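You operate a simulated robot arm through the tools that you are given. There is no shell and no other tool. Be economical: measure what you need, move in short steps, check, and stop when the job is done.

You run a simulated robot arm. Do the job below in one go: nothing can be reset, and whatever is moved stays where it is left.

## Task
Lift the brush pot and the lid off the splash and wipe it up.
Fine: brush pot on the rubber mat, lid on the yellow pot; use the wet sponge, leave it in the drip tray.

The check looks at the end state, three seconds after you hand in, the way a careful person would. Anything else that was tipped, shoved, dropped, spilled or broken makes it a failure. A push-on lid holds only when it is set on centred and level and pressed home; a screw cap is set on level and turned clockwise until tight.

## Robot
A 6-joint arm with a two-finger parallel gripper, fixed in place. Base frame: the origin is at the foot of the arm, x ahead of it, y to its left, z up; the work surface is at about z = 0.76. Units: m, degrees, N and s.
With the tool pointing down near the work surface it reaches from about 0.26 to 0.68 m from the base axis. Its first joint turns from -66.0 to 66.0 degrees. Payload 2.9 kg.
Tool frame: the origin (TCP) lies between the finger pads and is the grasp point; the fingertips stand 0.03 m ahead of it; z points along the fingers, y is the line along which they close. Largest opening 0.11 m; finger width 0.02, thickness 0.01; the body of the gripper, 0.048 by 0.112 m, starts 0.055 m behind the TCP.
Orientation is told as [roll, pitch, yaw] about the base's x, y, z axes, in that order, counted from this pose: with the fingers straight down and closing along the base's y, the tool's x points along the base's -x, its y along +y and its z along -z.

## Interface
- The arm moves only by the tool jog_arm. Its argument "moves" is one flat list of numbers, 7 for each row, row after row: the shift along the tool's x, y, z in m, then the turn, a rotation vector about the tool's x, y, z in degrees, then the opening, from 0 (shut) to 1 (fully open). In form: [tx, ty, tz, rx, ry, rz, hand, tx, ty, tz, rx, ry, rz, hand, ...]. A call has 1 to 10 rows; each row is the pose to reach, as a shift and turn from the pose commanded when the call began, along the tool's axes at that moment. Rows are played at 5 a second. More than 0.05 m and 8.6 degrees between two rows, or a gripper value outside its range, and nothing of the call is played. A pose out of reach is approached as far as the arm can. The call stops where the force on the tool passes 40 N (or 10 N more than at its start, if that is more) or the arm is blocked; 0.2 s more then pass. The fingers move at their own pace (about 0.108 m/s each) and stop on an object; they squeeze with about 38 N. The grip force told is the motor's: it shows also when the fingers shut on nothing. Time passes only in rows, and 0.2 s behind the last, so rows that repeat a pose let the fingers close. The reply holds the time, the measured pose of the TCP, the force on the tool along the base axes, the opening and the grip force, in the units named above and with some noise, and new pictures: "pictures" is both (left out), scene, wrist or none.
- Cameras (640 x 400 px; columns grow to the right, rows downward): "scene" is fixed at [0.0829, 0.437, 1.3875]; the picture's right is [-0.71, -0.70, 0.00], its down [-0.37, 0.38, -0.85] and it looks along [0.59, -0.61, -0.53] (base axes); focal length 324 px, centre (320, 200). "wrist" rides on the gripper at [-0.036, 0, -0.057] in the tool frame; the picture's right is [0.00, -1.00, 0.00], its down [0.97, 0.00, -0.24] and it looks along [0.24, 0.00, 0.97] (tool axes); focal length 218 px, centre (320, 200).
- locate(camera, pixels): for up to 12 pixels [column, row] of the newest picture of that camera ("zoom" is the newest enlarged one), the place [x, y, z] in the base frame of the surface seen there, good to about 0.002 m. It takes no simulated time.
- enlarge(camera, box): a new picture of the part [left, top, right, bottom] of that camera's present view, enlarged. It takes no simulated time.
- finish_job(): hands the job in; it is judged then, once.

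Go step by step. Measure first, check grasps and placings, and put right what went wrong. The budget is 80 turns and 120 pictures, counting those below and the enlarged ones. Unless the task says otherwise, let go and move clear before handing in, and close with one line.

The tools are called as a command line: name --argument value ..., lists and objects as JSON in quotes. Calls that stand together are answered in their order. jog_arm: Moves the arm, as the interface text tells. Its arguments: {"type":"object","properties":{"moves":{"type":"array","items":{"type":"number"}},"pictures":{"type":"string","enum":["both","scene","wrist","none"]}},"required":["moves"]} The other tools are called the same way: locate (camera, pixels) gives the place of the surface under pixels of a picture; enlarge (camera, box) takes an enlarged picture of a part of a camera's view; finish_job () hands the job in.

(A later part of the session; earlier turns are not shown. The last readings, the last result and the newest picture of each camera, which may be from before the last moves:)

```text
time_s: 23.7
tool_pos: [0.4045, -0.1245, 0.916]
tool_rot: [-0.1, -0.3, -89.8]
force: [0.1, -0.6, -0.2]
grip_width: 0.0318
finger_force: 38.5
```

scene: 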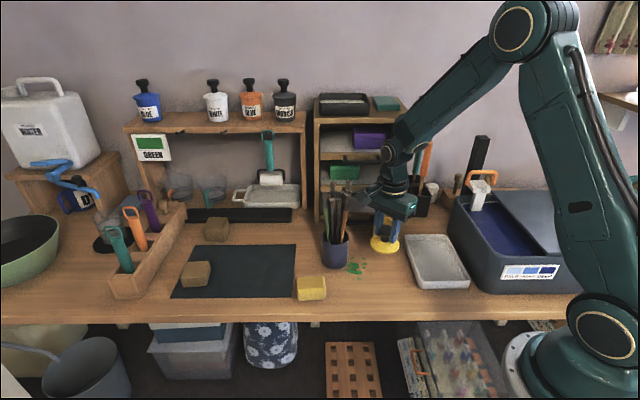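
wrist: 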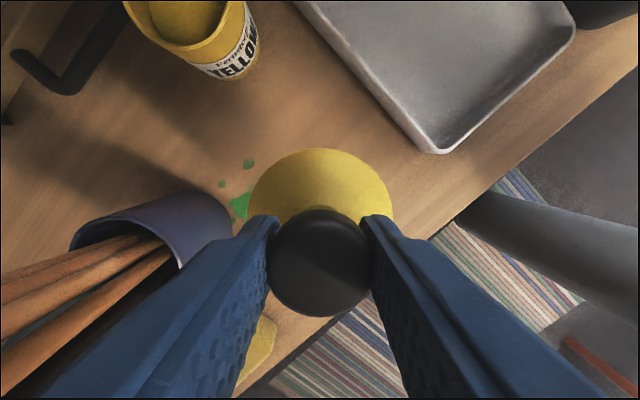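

Held firmly. Move slowly −y 11.9 cm.

jog_arm --moves '[-0.008, 0, 0, 0, 0, 0, 0, -0.022, 0, 0, 0, 0, 0, 0, -0.036, 0, 0, 0, 0, 0, 0, -0.05, 0, 0, 0, 0, 0, 0, -0.064, 0, 0, 0, 0, 0, 0, -0.078, 0, 0, 0, 0, 0, 0, -0.092, 0, 0, 0, 0, 0, 0, -0.106, 0, 0, 0, 0, 0, 0, -0.115, 0, 0, 0, 0, 0, 0, -0.1185, 0, 0, 0, 0, 0, 0]' --pictures "wrist"

jog_arm --moves '[0, 0.006, 0, 0, 0, 0, 0, 0, 0.016, 0, 0, 0, 0, 0, 0, 0.028, 0, 0, 0, 0, 0, 0, 0.04, 0, 0, 0, 0, 0, 0, 0.052, 0, 0, 0, 0, 0, 0, 0.064, 0, 0, 0, 0, 0, 0, 0.074, 0, 0, 0, 0, 0, 0, 0.0785, 0, 0, 0, 0, 0, 0, 0.0785, 0, 0, 0, 0, 0]'

enlarge --camera "scene" --box '[330, 160, 450, 260]'

```text
time_s: 25.9
tool_pos: [0.4056, -0.2417, 0.9153]
tool_rot: [-0.1, -0.2, -89.8]
force: [0.3, -0.4, 0.1]
grip_width: 0.0319
finger_force: 37.9
```

wrist: 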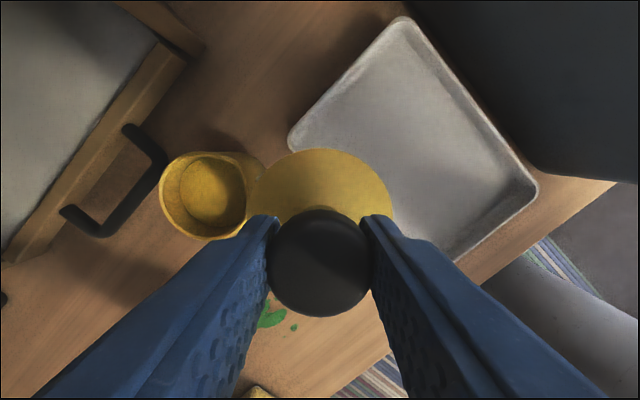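

```text
time_s: 27.6
tool_pos: [0.4761, -0.2419, 0.9166]
tool_rot: [-0.8, -0.1, -90.2]
force: [-16.8, 5.7, 7.4]
grip_width: 0.0315
finger_force: 37.7
stopped in row 8: the force on the tool passed its limit (the readings are from after the stop); the commanded pose is now the measured one
```

scene: 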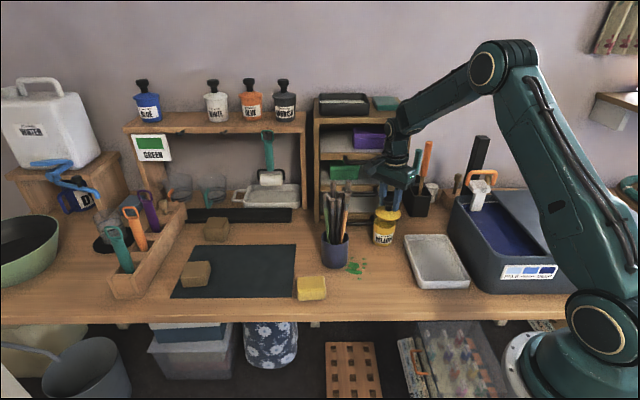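
wrist: 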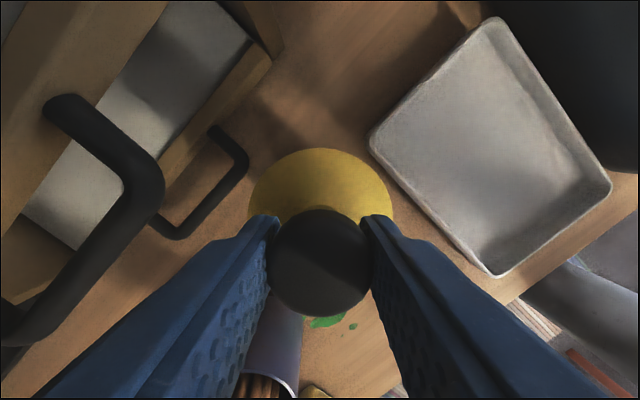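

```text
4.00 times, centred on (390, 210) of scene
```

zoom: 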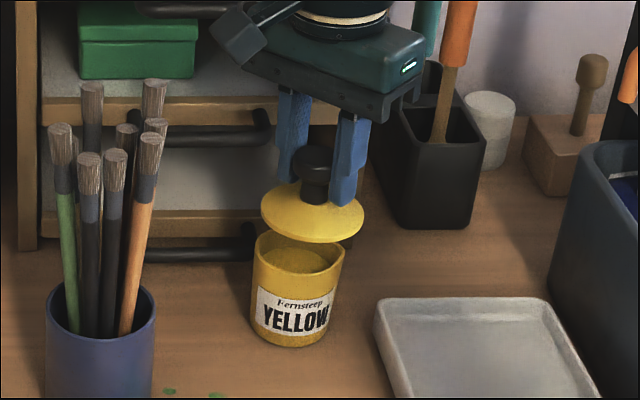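

The gripper touched the cabinet's middle drawer handle (wrist (130,190)); drawer hasn't visibly moved. Back off 1.5 cm and measure what protrudes.

locate --camera "zoom" --pixels '[[225, 40], [250, 50], [260, 65], [390, 115], [420, 50], [265, 130], [200, 135], [250, 240], [200, 253], [355, 150], [345, 200]]'

jog_arm --moves '[0, -0.01, 0, 0, 0, 0, 0, 0, -0.02, 0, 0, 0, 0, 0, 0, -0.025, 0, 0, 0, 0, 0]'

locate --camera "wrist" --pixels '[[60, 100], [130, 160], [150, 195], [120, 260], [30, 330], [215, 135], [240, 160], [190, 220]]'

enlarge --camera "scene" --box '[300, 130, 440, 250]'

```text
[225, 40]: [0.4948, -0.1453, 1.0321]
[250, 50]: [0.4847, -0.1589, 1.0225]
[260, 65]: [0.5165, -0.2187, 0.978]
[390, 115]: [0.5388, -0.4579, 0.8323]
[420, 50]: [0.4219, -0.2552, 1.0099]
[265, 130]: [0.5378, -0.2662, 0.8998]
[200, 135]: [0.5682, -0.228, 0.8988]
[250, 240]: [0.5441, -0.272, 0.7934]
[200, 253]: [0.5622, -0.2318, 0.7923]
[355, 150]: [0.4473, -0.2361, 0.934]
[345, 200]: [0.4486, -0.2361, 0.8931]
```

```text
time_s: 28.4
tool_pos: [0.4533, -0.2416, 0.9165]
tool_rot: [-0.7, -0.1, -90.1]
force: [-0.2, 0.0, 0.1]
grip_width: 0.0317
finger_force: 37.9
```

scene: 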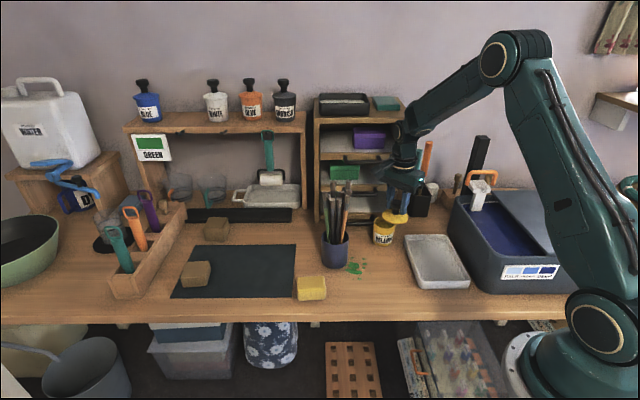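
wrist: 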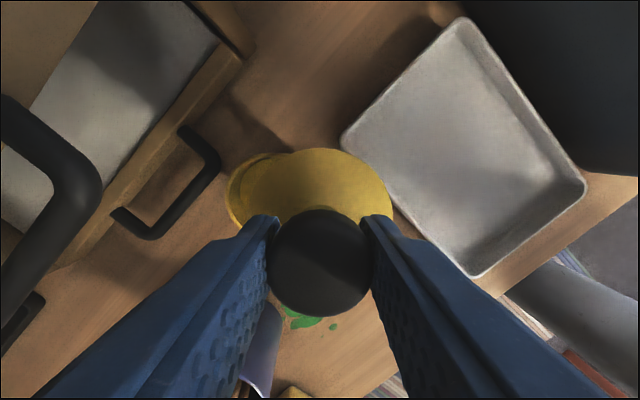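

```text
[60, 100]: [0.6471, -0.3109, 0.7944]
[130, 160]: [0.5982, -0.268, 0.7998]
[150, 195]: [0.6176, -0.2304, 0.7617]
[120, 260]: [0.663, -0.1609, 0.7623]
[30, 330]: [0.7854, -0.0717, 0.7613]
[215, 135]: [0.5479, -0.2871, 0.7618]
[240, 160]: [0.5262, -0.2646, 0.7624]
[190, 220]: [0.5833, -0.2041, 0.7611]
```

```text
3.33 times, centred on (370, 190) of scene
```

zoom: 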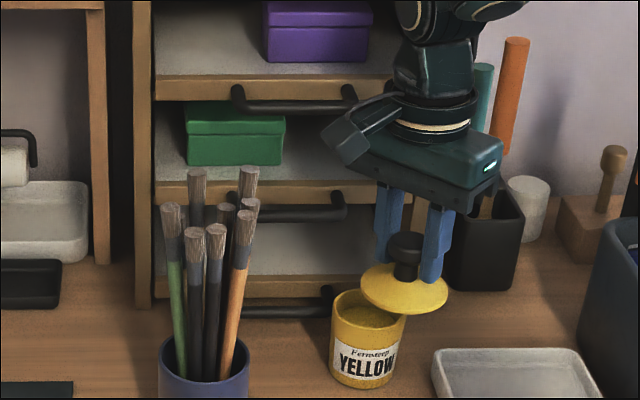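

The gripper's long side hit the handle corner at ≈(0.538,-0.266). I'll turn to yaw −60° so the body lies more along the cabinet face and level the tool.

jog_arm --moves '[0, 0, 0, -0.7, 0, 0, 0, 0, 0, 0, -0.7, 0, -6, 0, 0, 0, 0, -0.7, 0, -12, 0, 0, 0, 0, -0.7, 0, -18, 0, 0, 0, 0, -0.7, 0, -24, 0, 0, 0, 0, -0.7, 0, -30, 0, 0, 0, 0, -0.7, 0, -30, 0]'

enlarge --camera "scene" --box '[330, 160, 450, 260]'

```text
time_s: 30.0
tool_pos: [0.4538, -0.2426, 0.9154]
tool_rot: [0.0, 0.2, -60.0]
force: [-0.7, 0.4, -0.4]
grip_width: 0.0316
finger_force: 38.2
```

scene: 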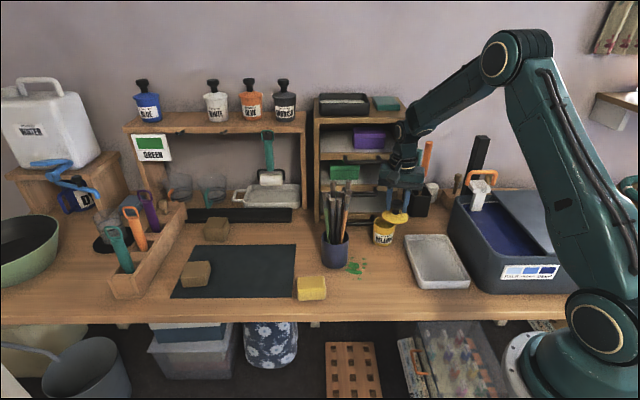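
wrist: 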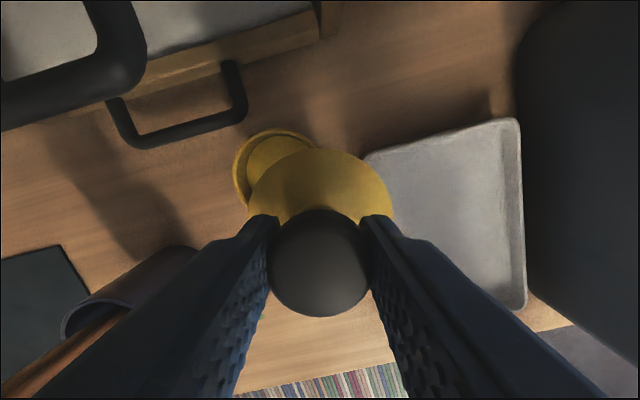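

```text
4.00 times, centred on (390, 210) of scene
```

zoom: 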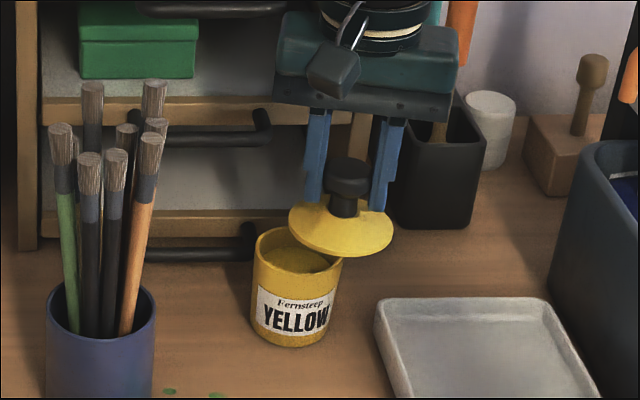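

Orientation good, camera and body clear of handles. Check the lid is level in the grip and find its centre.

locate --camera "zoom" --pixels '[[293, 215], [388, 238], [330, 250], [365, 252], [300, 233], [355, 160], [348, 165]]'

locate --camera "wrist" --pixels '[[252, 195], [388, 195], [320, 152], [280, 163], [360, 163], [320, 260], [320, 215], [320, 310]]'

```text
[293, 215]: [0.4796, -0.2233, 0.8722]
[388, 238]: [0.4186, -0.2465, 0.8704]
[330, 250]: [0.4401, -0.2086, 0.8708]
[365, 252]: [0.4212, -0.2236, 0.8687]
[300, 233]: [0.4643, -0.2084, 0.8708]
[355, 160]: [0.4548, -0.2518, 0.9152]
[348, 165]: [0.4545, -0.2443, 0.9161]
```

```text
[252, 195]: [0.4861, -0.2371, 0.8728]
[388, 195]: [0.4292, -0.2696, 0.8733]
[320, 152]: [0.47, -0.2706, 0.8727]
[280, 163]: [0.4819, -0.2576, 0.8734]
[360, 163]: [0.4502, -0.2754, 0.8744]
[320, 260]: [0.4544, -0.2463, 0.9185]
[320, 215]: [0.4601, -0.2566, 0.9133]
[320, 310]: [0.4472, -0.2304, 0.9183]
```

Lid is level; its centre is ≈(0.453,-0.242). Move +x 3 cm to sit over the pot centre (0.483,-0.242).

jog_arm --moves '[-0.004, 0.0069, 0, 0, 0, 0, 0, -0.008, 0.0139, 0, 0, 0, 0, 0, -0.012, 0.0208, 0, 0, 0, 0, 0, -0.015, 0.026, 0, 0, 0, 0, 0, -0.015, 0.026, 0, 0, 0, 0, 0, -0.015, 0.026, 0, 0, 0, 0, 0]'

enlarge --camera "scene" --box '[345, 180, 425, 250]'

```text
time_s: 31.4
tool_pos: [0.4826, -0.242, 0.9145]
tool_rot: [0.1, 0.1, -60.1]
force: [0.6, 0.4, 0.0]
grip_width: 0.0317
finger_force: 38.2
```

scene: 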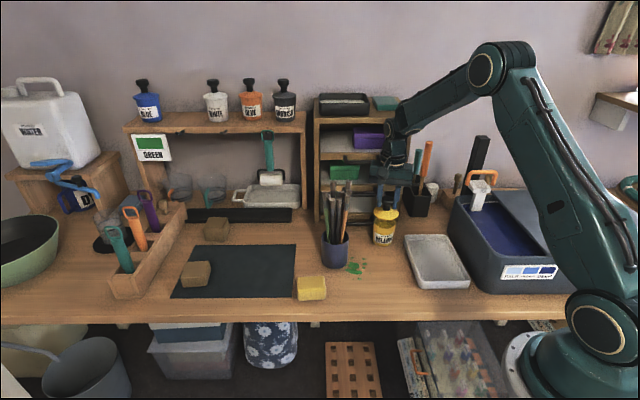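
wrist: 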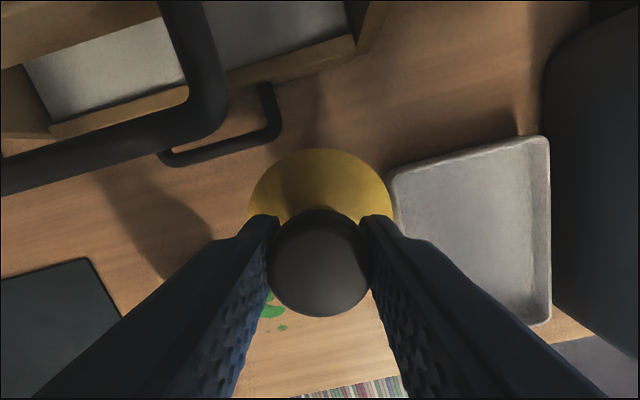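

```text
5.71 times, centred on (385, 215) of scene
```

zoom: 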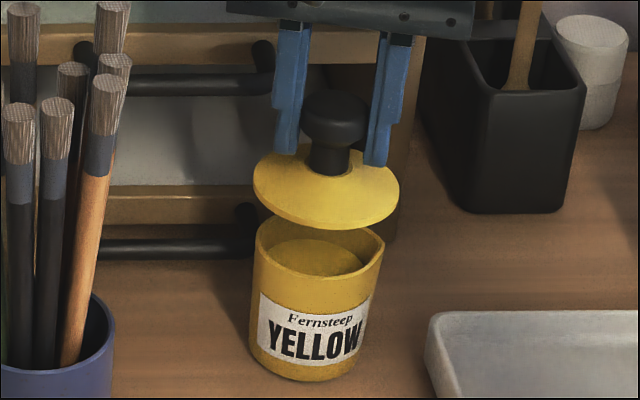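

Nearly over the pot. Measure lid and rim edges again for fine alignment.

locate --camera "zoom" --pixels '[[256, 188], [397, 195], [326, 226], [290, 216], [370, 215], [258, 242], [275, 264], [300, 276], [330, 280], [352, 275], [265, 256]]'

locate --camera "wrist" --pixels '[[252, 195], [388, 195], [320, 152], [280, 163], [360, 163]]'

```text
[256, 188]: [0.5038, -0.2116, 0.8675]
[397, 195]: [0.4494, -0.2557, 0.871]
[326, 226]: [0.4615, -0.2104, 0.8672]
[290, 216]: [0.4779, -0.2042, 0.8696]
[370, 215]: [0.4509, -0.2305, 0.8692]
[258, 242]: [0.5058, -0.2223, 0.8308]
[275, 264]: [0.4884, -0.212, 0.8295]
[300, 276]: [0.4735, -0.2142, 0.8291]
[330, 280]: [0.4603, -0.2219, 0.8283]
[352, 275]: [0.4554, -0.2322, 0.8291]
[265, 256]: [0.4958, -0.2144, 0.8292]
```

```text
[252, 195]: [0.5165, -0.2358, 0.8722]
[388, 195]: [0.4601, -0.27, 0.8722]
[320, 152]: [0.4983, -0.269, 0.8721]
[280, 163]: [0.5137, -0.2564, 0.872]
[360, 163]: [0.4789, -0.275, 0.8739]
```

Lid centre fits (0.482,-0.2405), rim centre (0.483,-0.242), so I shift (+1,−1.5) mm and lower until contact.

jog_arm --moves '[-0.0018, 0, 0.005, 0, 0, 0, 0, -0.0018, 0, 0.012, 0, 0, 0, 0, -0.0018, 0, 0.019, 0, 0, 0, 0, -0.0018, 0, 0.024, 0, 0, 0, 0, -0.0018, 0, 0.027, 0, 0, 0, 0, -0.0018, 0, 0.03, 0, 0, 0, 0, -0.0018, 0, 0.032, 0, 0, 0, 0]'

enlarge --camera "scene" --box '[345, 180, 425, 250]'

```text
time_s: 33.0
tool_pos: [0.4829, -0.2448, 0.8855]
tool_rot: [0.2, 0.2, -60.2]
force: [-1.6, 1.6, 9.7]
grip_width: 0.032
finger_force: 38.2
```

scene: 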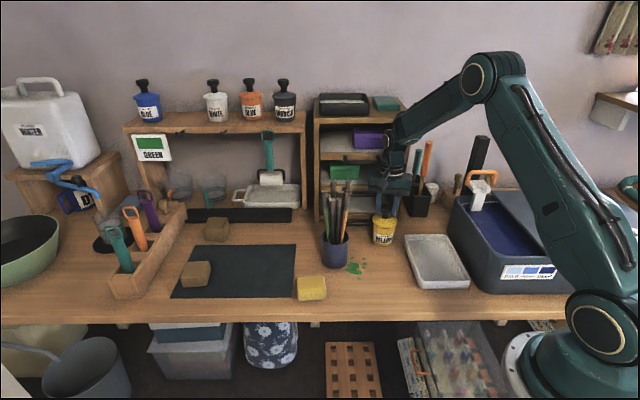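
wrist: 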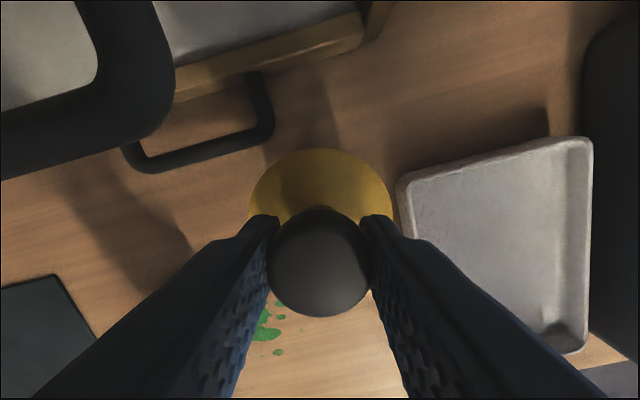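

```text
5.71 times, centred on (385, 215) of scene
```

zoom: 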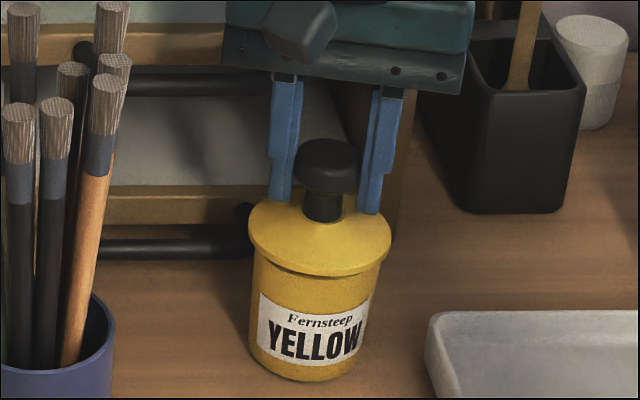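

The plug is entering, with 10 N contact and the lid centred on the pot. Press home in 2 mm steps.

jog_arm --moves '[0, 0, 0.002, 0, 0, 0, 0, 0, 0, 0.004, 0, 0, 0, 0, 0, 0, 0.006, 0, 0, 0, 0, 0, 0, 0.008, 0, 0, 0, 0, 0, 0, 0.01, 0, 0, 0, 0]' --pictures "none"

enlarge --camera "scene" --box '[345, 180, 425, 250]'

```text
time_s: 34.2
tool_pos: [0.4847, -0.2436, 0.8776]
tool_rot: [0.3, -0.2, -60.2]
force: [-5.1, 1.4, 36.3]
grip_width: 0.0319
finger_force: 38.2
```

```text
5.71 times, centred on (385, 215) of scene
```

zoom: 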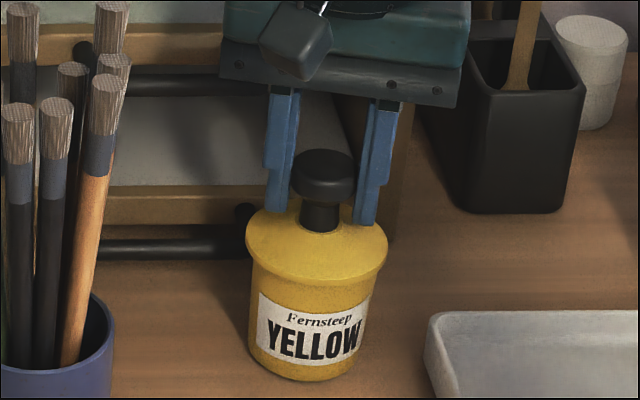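

The lid's flange now sits on the rim (36 N, no gap visible). Ease off, open and lift away.

jog_arm --moves '[0, 0, -0.002, 0, 0, 0, 0, 0, 0, -0.002, 0, 0, 0, 0.35, 0, 0, -0.002, 0, 0, 0, 0.5, 0, 0, -0.01, 0, 0, 0, 0.5, 0, 0, -0.03, 0, 0, 0, 0.5, 0, 0, -0.05, 0, 0, 0, 0.5, 0.03, 0, -0.08, 0, 0, 0, 0.5, 0.07, 0, -0.11, 0, 0, 0, 0.5, 0.11, 0, -0.13, 0, 0, 0, 0.5, 0.11, 0, -0.13, 0, 0, 0, 0.5]'

enlarge --camera "scene" --box '[320, 180, 440, 290]'

```text
time_s: 36.4
tool_pos: [0.4294, -0.1496, 1.004]
tool_rot: [0.0, 0.1, -60.1]
force: [0.4, 0.5, 0.4]
grip_width: 0.0549
finger_force: 0.0
```

scene: 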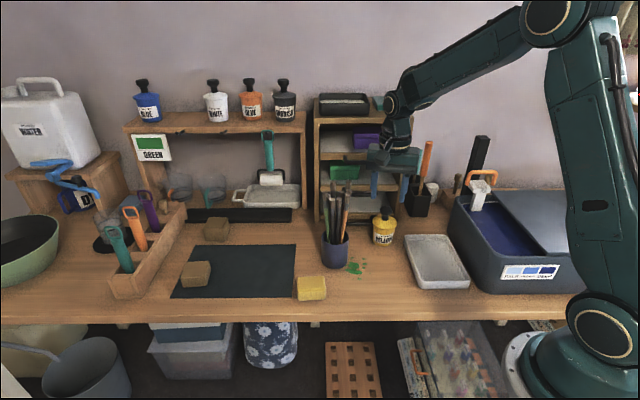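
wrist: 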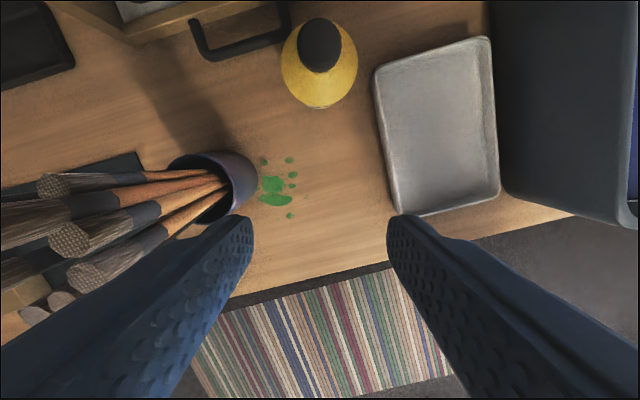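

```text
3.64 times, centred on (380, 235) of scene
```

zoom: 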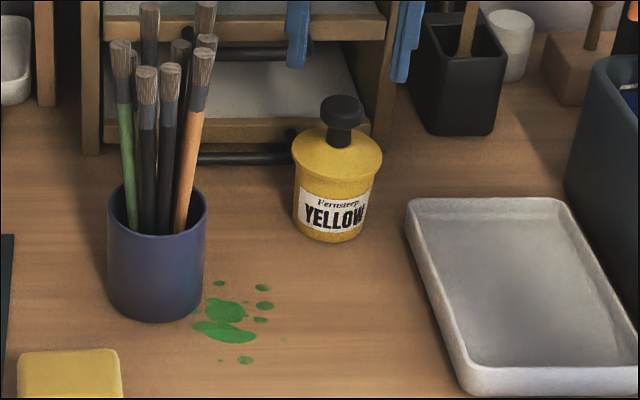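

Lid seated level on the yellow pot. Next the brush pot: measure its rim and base.

locate --camera "zoom" --pixels '[[109, 215], [204, 215], [155, 236], [130, 231], [185, 229], [155, 318], [115, 300], [200, 300], [110, 250], [203, 250], [156, 270]]'

locate --camera "wrist" --pixels '[[255, 170], [240, 212], [250, 190], [215, 154], [175, 162], [50, 180], [70, 235], [85, 275], [70, 205]]'

jog_arm --moves '[0.015, 0.0, 0, 0, 0, -8, 0.9, 0.03, 0.0, 0, 0, 0, -16, 0.9, 0.045, 0, 0, 0, 0, -24, 0.9, 0.06, 0, 0, 0, 0, -32, 0.9, 0.075, 0, 0, 0, 0, -40, 0.9, 0.09, 0, 0, 0, 0, -48, 0.9, 0.1, 0, 0, 0, 0, -56, 0.9, 0.1, 0, 0, 0, 0, -60, 0.9, 0.1, 0, 0, 0, 0, -60, 0.9]'

```text
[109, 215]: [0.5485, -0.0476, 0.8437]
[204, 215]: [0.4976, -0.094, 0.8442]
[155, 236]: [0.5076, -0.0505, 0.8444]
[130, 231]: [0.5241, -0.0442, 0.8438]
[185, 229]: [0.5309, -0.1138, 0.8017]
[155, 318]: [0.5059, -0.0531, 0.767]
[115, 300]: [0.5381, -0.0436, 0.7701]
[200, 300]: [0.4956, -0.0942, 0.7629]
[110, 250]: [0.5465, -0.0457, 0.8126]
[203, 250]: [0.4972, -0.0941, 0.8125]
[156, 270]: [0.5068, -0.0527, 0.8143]
```

```text
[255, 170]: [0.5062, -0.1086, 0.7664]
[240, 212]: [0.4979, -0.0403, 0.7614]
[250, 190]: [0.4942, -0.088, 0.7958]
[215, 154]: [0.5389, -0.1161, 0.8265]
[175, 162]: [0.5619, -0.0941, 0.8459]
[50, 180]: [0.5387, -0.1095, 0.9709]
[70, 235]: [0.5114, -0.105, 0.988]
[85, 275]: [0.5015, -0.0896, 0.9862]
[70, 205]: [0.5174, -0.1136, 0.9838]
```

```text
time_s: 38.4
tool_pos: [0.3788, -0.0621, 1.0061]
tool_rot: [0.3, 0.0, 0.0]
force: [-0.9, -0.8, 0.6]
grip_width: 0.099
finger_force: 0.1
```

scene: 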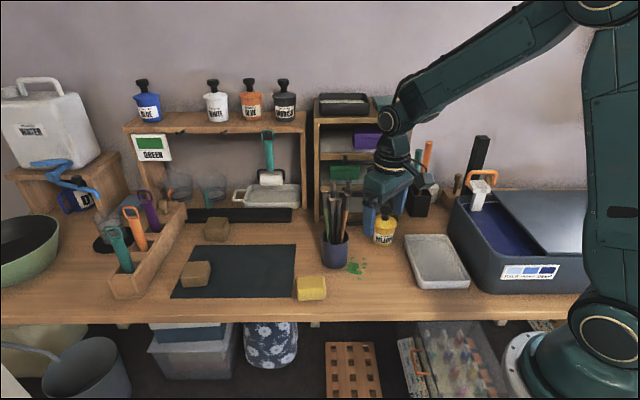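
wrist: 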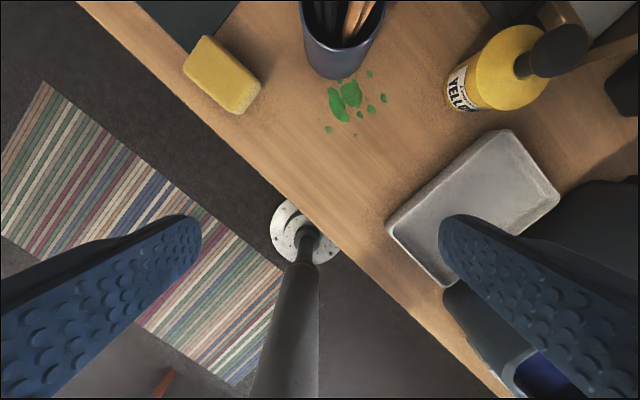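

Brush pot axis ≈(0.529,-0.0775), Ø73 mm, rim z 0.846. Tilt the tool to point forward (25° below horizontal) for a side grasp.

jog_arm --moves '[0, 0, 0, 0, -8, 0, 0.95, 0, 0, 0, 0, -16, 0, 0.95, 0, -0.005, 0, 0, -24, 0, 0.95, 0, -0.01, 0, 0, -32, 0, 0.95, 0, -0.0155, 0, 0, -40, 0, 0.95, 0, -0.0155, 0.0, 0, -48, 0, 1, 0, -0.0155, 0, 0, -56, 0, 1, 0, -0.0155, 0, 0, -65, 0, 1]'

```text
refused: row 8 steps farther than a row can; nothing moved
```

One step was over the 8.6° limit; re-issue with smaller steps.

jog_arm --moves '[0, 0, 0, 0, -8, 0, 0.95, 0, 0, 0, 0, -16, 0, 0.95, 0, -0.005, 0, 0, -24, 0, 0.95, 0, -0.01, 0, 0, -32, 0, 0.95, 0, -0.0155, 0, 0, -40, 0, 0.95, 0, -0.0155, 0.0, 0, -48, 0, 1, 0, -0.0155, 0, 0, -56, 0, 1, 0, -0.0155, 0, 0, -64, 0, 1, 0, -0.0155, 0, 0, -65, 0, 1]'

```text
time_s: 40.4
tool_pos: [0.4198, -0.0944, 1.0128]
tool_rot: [0.4, -64.7, -0.5]
force: [-0.3, 0.0, 0.3]
grip_width: 0.1098
finger_force: 0.0
out of reach, approached as far as the arm can: row 7, 8, 9
```

scene: 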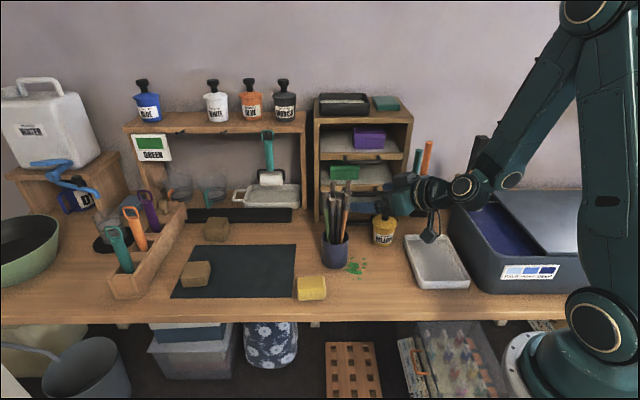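
wrist: 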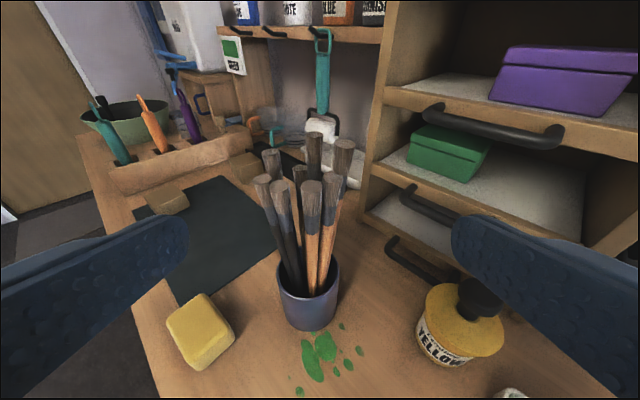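

The arm reached its inner limit at x≈0.42 but has the right tilt. Move partway down and forward, then re-read the pose.

jog_arm --moves '[0.019, 0, 0.018, 0, 0, 0, 1, 0.038, 0, 0.036, 0, 0, 0, 1, 0.0567, 0, 0.0546, 0, 0, 0, 1, 0.0567, 0, 0.0546, 0, 0, 0, 1]' --pictures "wrist"

```text
time_s: 41.4
tool_pos: [0.4455, -0.0942, 0.9373]
tool_rot: [0.3, -64.8, -0.5]
force: [-0.5, -0.2, 0.4]
grip_width: 0.1099
finger_force: 0.1
```

wrist: 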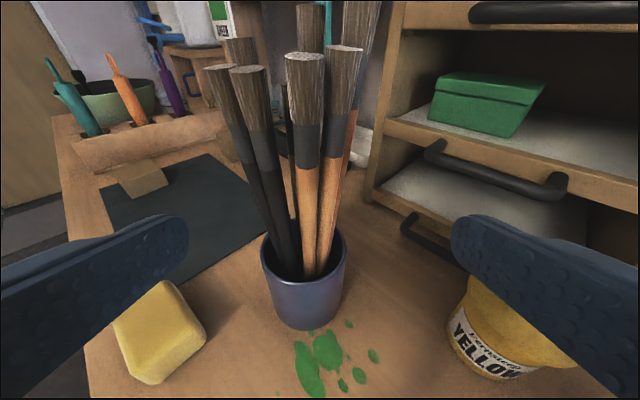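

The commanded pose equals the measured one. Locate the pot in this view and come down to the pre-grasp.

locate --camera "wrist" --pixels '[[305, 300], [270, 290], [340, 290], [305, 282], [263, 245], [346, 245], [305, 325]]'

jog_arm --moves '[0.02, 0.008, 0.008, 0, 0, 0, 1, 0.04, 0.0167, 0.016, 0, 0, 0, 1, 0.06, 0.0167, 0.024, 0, 0, 0, 1, 0.0793, 0.0167, 0.031, 0, 0, 0, 1, 0.0793, 0.0167, 0.031, 0, 0, 0, 1]'

```text
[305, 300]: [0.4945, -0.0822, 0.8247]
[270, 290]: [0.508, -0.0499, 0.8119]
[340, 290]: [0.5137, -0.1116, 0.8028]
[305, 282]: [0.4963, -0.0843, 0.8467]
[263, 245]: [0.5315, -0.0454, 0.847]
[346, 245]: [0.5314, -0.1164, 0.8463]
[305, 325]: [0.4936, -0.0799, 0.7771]
```

```text
time_s: 42.6
tool_pos: [0.4403, -0.0786, 0.8515]
tool_rot: [0.3, -64.9, -0.4]
force: [-0.6, 0.7, -1.0]
grip_width: 0.1099
finger_force: 0.1
```

scene: 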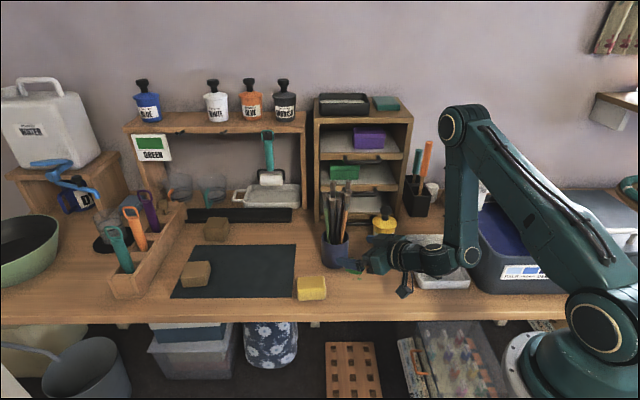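
wrist: 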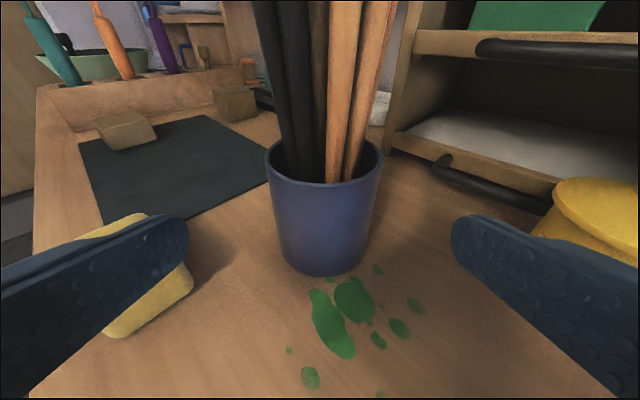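

Pot axis refined to (0.530,-0.081). Advance along the tool 7.6 cm to straddle it, then close.

jog_arm --moves '[0, -0.0024, 0.015, 0, 0, 0, 1, 0, -0.0024, 0.03, 0, 0, 0, 1, 0, -0.0024, 0.045, 0, 0, 0, 1, 0, -0.0024, 0.06, 0, 0, 0, 1, -0.001, -0.0024, 0.0765, 0, 0, 0, 1, -0.001, -0.0024, 0.0765, 0, 0, 0, 1]'

```text
time_s: 44.0
tool_pos: [0.5081, -0.079, 0.8205]
tool_rot: [0.4, -64.9, -0.4]
force: [0.3, -0.2, -0.7]
grip_width: 0.11
finger_force: 0.1
```

scene: 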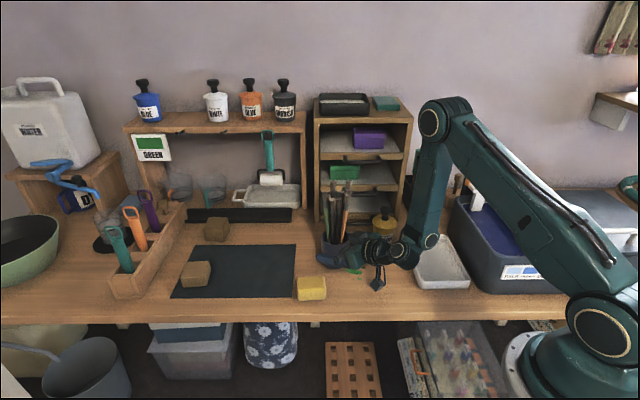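
wrist: 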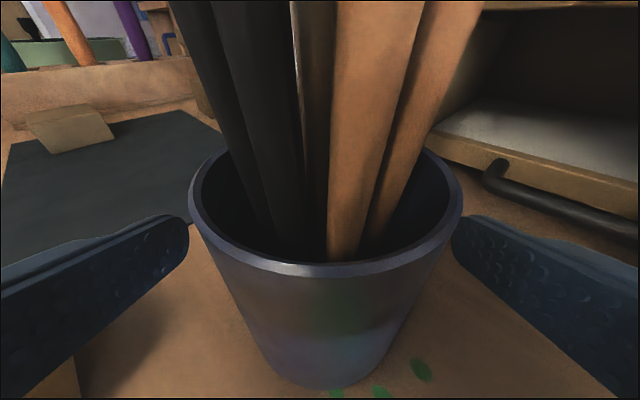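

Pot is centred between the fingers. Advance 6 mm more and close.

jog_arm --moves '[-0.0025, 0, 0.0054, 0, 0, 0, 1, -0.0025, 0, 0.0054, 0, 0, 0, 0.7, -0.0025, 0, 0.0054, 0, 0, 0, 0.4, -0.0025, 0, 0.0054, 0, 0, 0, 0, -0.0025, 0, 0.0054, 0, 0, 0, 0]'

```text
time_s: 45.2
tool_pos: [0.5155, -0.0793, 0.8219]
tool_rot: [0.3, -64.9, -0.5]
force: [1.1, -0.9, -0.4]
grip_width: 0.0719
finger_force: 38.4
```

scene: 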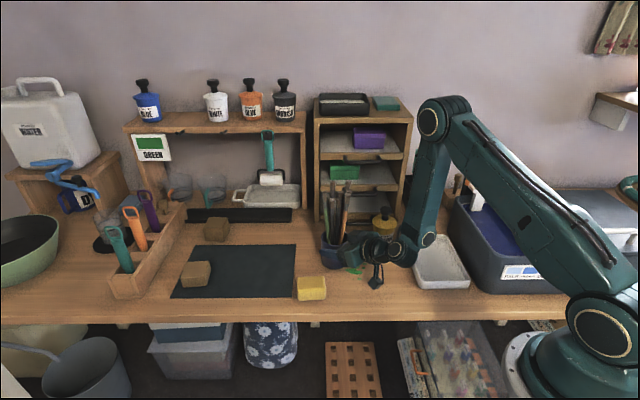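
wrist: 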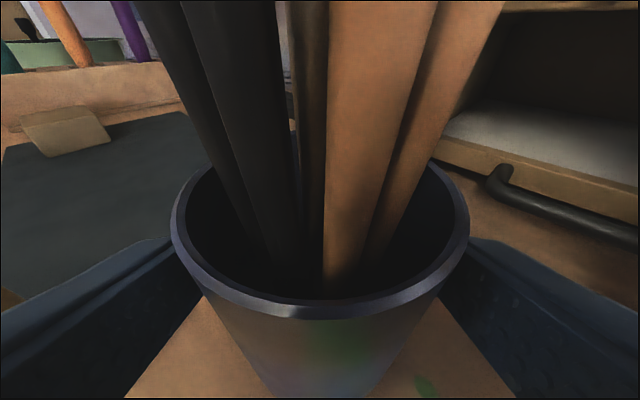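

Pot gripped at 72 mm. Lift slowly 7 cm.

jog_arm --moves '[-0.0036, 0, -0.0017, 0, 0, 0, 0, -0.0091, 0, -0.0042, 0, 0, 0, 0, -0.0163, 0, -0.0076, 0, 0, 0, 0, -0.0254, 0, -0.0118, 0, 0, 0, 0, -0.0362, 0, -0.0169, 0, 0, 0, 0, -0.0471, 0, -0.022, 0, 0, 0, 0, -0.0562, 0, -0.0262, 0, 0, 0, 0, -0.0616, 0, -0.0288, 0, 0, 0, 0, -0.0634, 0, -0.0296, 0, 0, 0, 0]'

```text
time_s: 47.2
tool_pos: [0.5154, -0.0799, 0.8919]
tool_rot: [0.3, -64.9, -0.3]
force: [-0.8, -0.5, -2.5]
grip_width: 0.0719
finger_force: 38.5
```

scene: 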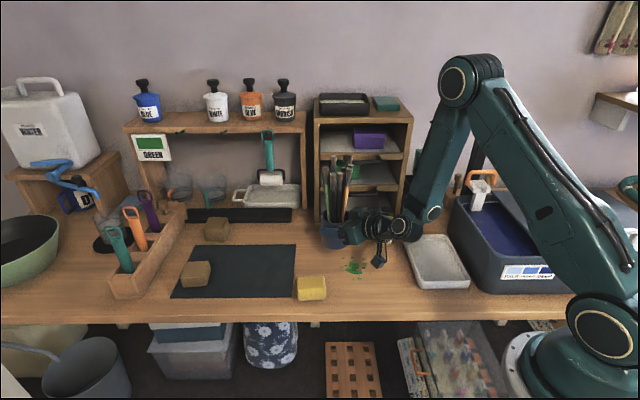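
wrist: 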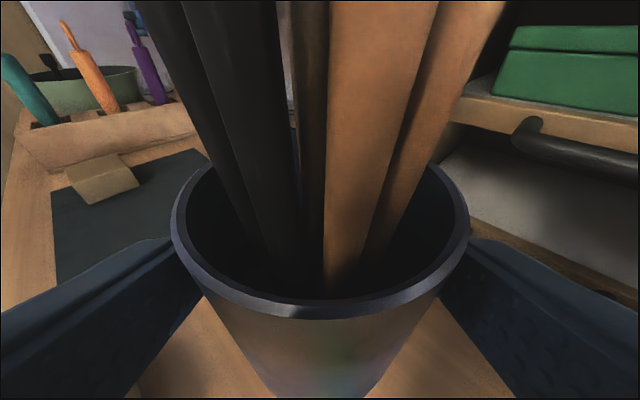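

Held steadily. Move slowly toward the mat spot (pot axis to (0.63,0.09)).

jog_arm --moves '[0, 0.008, 0, 0, 0, 0, 0, -0.0021, 0.022, 0.0045, 0, 0, 0, 0, -0.0064, 0.04, 0.0136, 0, 0, 0, 0, -0.0127, 0.06, 0.0272, 0, 0, 0, 0, -0.019, 0.082, 0.0408, 0, 0, 0, 0, -0.0254, 0.104, 0.0544, 0, 0, 0, 0, -0.0317, 0.126, 0.068, 0, 0, 0, 0, -0.038, 0.147, 0.0815, 0, 0, 0, 0, -0.0415, 0.163, 0.0888, 0, 0, 0, 0, -0.0423, 0.17, 0.0906, 0, 0, 0, 0]'

enlarge --camera "scene" --box '[160, 170, 360, 310]'

```text
time_s: 49.4
tool_pos: [0.6159, 0.0899, 0.892]
tool_rot: [0.3, -64.8, -0.6]
force: [-0.1, 0.8, -2.9]
grip_width: 0.0716
finger_force: 37.9
```

scene: 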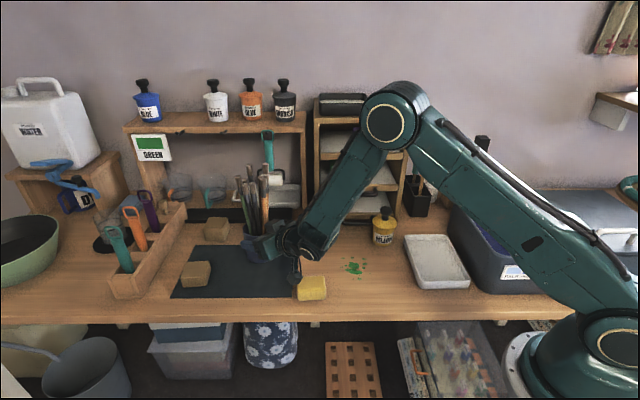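
wrist: 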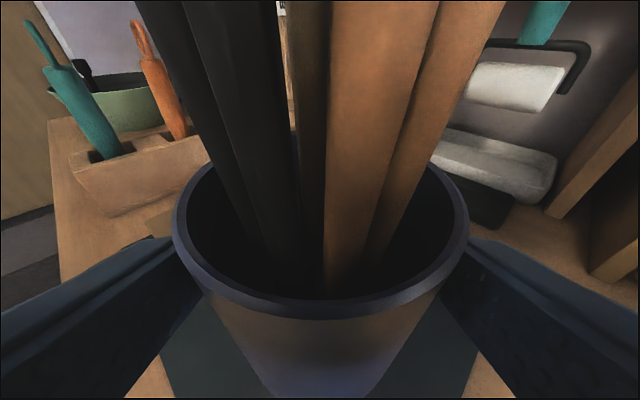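

```text
2.86 times, centred on (260, 240) of scene
```

zoom: 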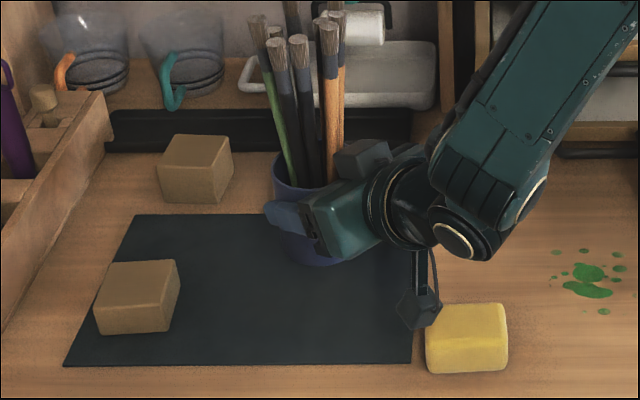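

The bracket under the wrist would come down beside/on the sponge, so I shift the drop point to (0.66,0.125), still well on the mat; check block position too.

jog_arm --moves '[-0.003, 0.008, 0.0066, 0, 0, 0, 0, -0.0068, 0.018, 0.0145, 0, 0, 0, 0, -0.0105, 0.028, 0.0226, 0, 0, 0, 0, -0.0127, 0.035, 0.0272, 0, 0, 0, 0, -0.0127, 0.035, 0.0272, 0, 0, 0, 0]'

locate --camera "scene" --pixels '[[212, 265], [210, 285], [184, 288], [294, 275], [292, 296], [305, 275], [325, 278], [302, 298], [296, 250]]'

enlarge --camera "scene" --box '[160, 170, 360, 310]'

```text
time_s: 50.6
tool_pos: [0.6475, 0.1242, 0.8917]
tool_rot: [0.4, -65.0, -0.5]
force: [-0.3, -0.3, -2.8]
grip_width: 0.0721
finger_force: 37.5
```

scene: 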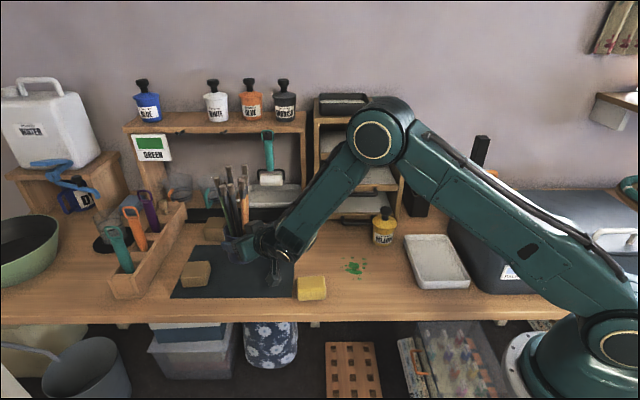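
wrist: 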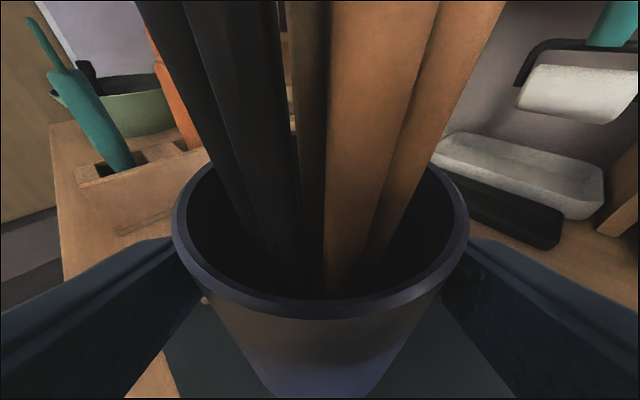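

```text
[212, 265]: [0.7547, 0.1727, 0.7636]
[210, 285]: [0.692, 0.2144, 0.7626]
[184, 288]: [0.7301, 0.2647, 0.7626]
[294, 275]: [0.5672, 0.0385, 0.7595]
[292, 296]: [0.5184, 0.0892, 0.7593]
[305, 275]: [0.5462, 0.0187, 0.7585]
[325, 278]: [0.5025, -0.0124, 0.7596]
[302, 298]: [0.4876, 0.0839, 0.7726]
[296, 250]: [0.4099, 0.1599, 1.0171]
```

```text
2.86 times, centred on (260, 240) of scene
```

zoom: 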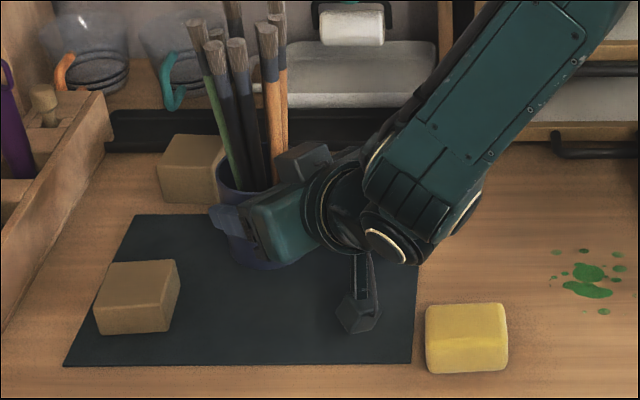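

Bracket is now clear of the sponge and blocks are far enough. Lower the pot onto the mat.

jog_arm --moves '[0.0091, 0, 0.0042, 0, 0, 0, 0, 0.0226, 0, 0.0106, 0, 0, 0, 0, 0.0362, 0, 0.0169, 0, 0, 0, 0, 0.0471, 0, 0.022, 0, 0, 0, 0, 0.0544, 0, 0.0254, 0, 0, 0, 0, 0.0571, 0, 0.0266, 0, 0, 0, 0, 0.0589, 0, 0.0275, 0, 0, 0, 0, 0.0602, 0, 0.0281, 0, 0, 0, 0]'

enlarge --camera "scene" --box '[180, 170, 340, 310]'

```text
time_s: 52.4
tool_pos: [0.6468, 0.1249, 0.8262]
tool_rot: [0.4, -65.0, -0.5]
force: [-0.7, 1.0, -4.1]
grip_width: 0.072
finger_force: 38.1
```

scene: 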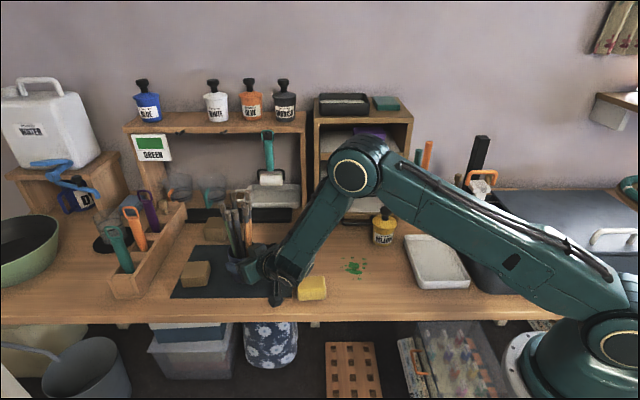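
wrist: 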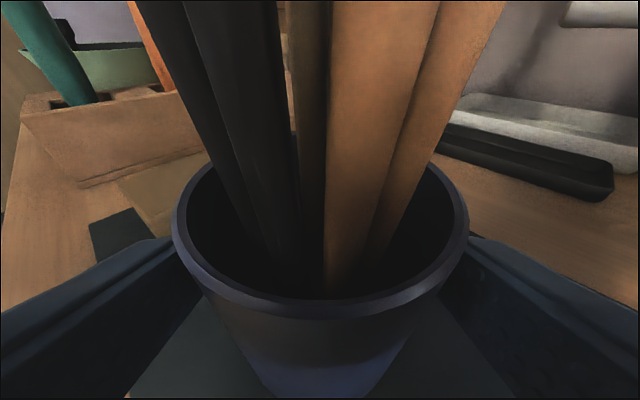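

```text
2.86 times, centred on (260, 240) of scene
```

zoom: 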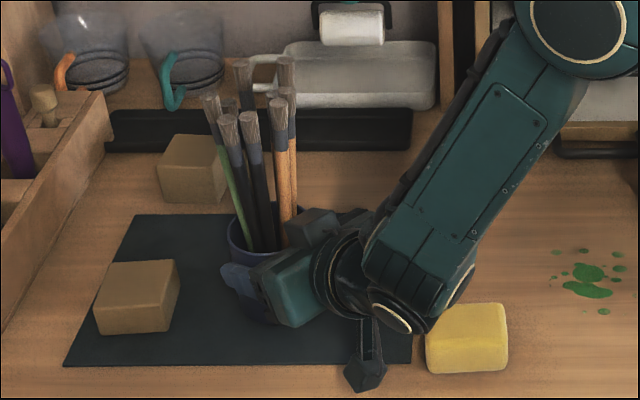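

No contact yet (only the pot's weight). Creep down in 1 mm steps.

jog_arm --moves '[0.0009, 0, 0.0004, 0, 0, 0, 0, 0.0018, 0, 0.0008, 0, 0, 0, 0, 0.0027, 0, 0.0013, 0, 0, 0, 0]' --pictures "none"

locate --camera "scene" --pixels '[[319, 284], [318, 270], [308, 285], [276, 303], [275, 295]]'

```text
time_s: 53.2
tool_pos: [0.6466, 0.1242, 0.8243]
tool_rot: [0.3, -65.2, -0.3]
force: [-17.1, -0.7, 20.3]
grip_width: 0.0721
finger_force: 37.8
```

```text
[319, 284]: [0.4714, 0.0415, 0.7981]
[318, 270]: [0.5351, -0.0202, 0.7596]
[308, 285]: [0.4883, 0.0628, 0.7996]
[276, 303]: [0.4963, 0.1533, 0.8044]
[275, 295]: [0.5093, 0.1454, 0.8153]
```

Pot is on the mat (20 N). Ease off 1 mm, open, and back away along the tool.

jog_arm --moves '[-0.0012, 0, -0.0006, 0, 0, 0, 0, -0.0012, 0, -0.0006, 0, 0, 0, 0.75, -0.0012, 0, -0.0006, 0, 0, 0, 1, -0.0012, 0, -0.0006, 0, 0, 0, 1, -0.0012, 0, -0.015, 0, 0, 0, 1, -0.0012, 0, -0.035, 0, 0, 0, 1, -0.0012, 0, -0.055, 0, 0, 0, 1, -0.0012, 0, -0.08, 0, 0, 0, 1]'

enlarge --camera "scene" --box '[160, 170, 360, 310]'

```text
time_s: 55.0
tool_pos: [0.5735, 0.1246, 0.8593]
tool_rot: [0.4, -64.9, -0.5]
force: [-0.9, -0.3, -0.1]
grip_width: 0.1101
finger_force: 0.0
```

scene: 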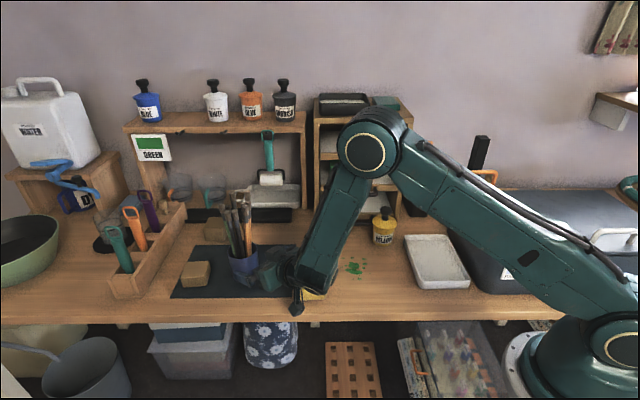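
wrist: 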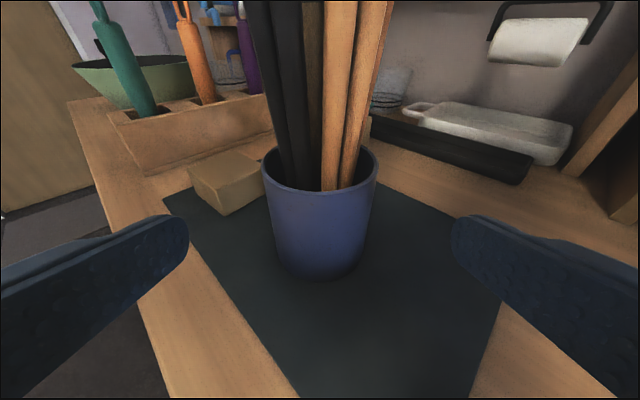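

```text
2.86 times, centred on (260, 240) of scene
```

zoom: 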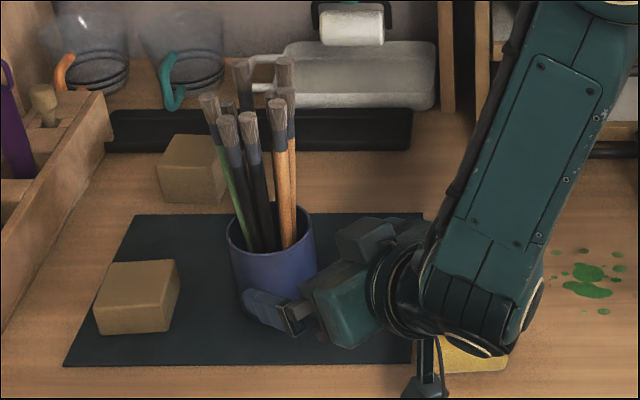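

Brush pot stands upright on the mat. Rise straight up and bring the tool back to vertical above the sponge.

jog_arm --moves '[-0.03, 0, -0.03, 0, 0, 0, 1, -0.065, 0, -0.055, 0, 0, 0, 1, -0.1, 0, -0.075, 0, 0, 0, 1, -0.136, -0.01, -0.1, 0, 8, 0, 1, -0.136, -0.02, -0.11, 0, 16, 0, 1, -0.136, -0.03, -0.12, 0, 24, 0, 1, -0.136, -0.04, -0.13, 0, 32, 0, 1, -0.136, -0.05, -0.14, 0, 40, 0, 0.9, -0.136, -0.06, -0.14, 0, 48, 0, 0.9, -0.136, -0.07, -0.14, 0, 56, 0, 0.9]' --pictures "wrist"

```text
time_s: 57.2
tool_pos: [0.5057, 0.0558, 1.0398]
tool_rot: [0.2, -8.8, 0.0]
force: [0.3, 0.2, 0.4]
grip_width: 0.0992
finger_force: 0.1
```

wrist: 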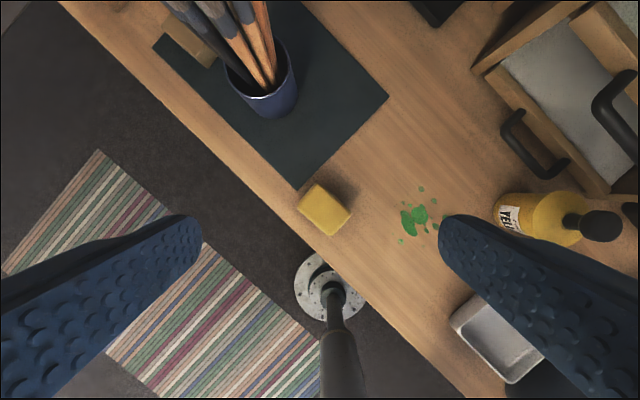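

Finish levelling and measure the sponge (wrist (325,208)) and splash (415,215).

jog_arm --moves '[0, 0, 0, 0, 8.5, 0, 0.9, 0, 0, 0, 0, 8.8, 0, 0.9]' --pictures "none"

enlarge --camera "wrist" --box '[280, 150, 460, 270]'

```text
time_s: 57.8
tool_pos: [0.5052, 0.0541, 1.0409]
tool_rot: [0.2, 0.1, -0.1]
force: [0.9, 0.2, 0.1]
grip_width: 0.099
finger_force: 0.0
```

```text
3.33 times, centred on (370, 210) of wrist
```

zoom: 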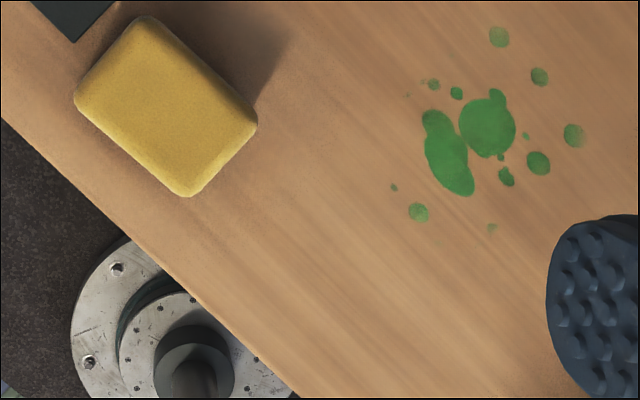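

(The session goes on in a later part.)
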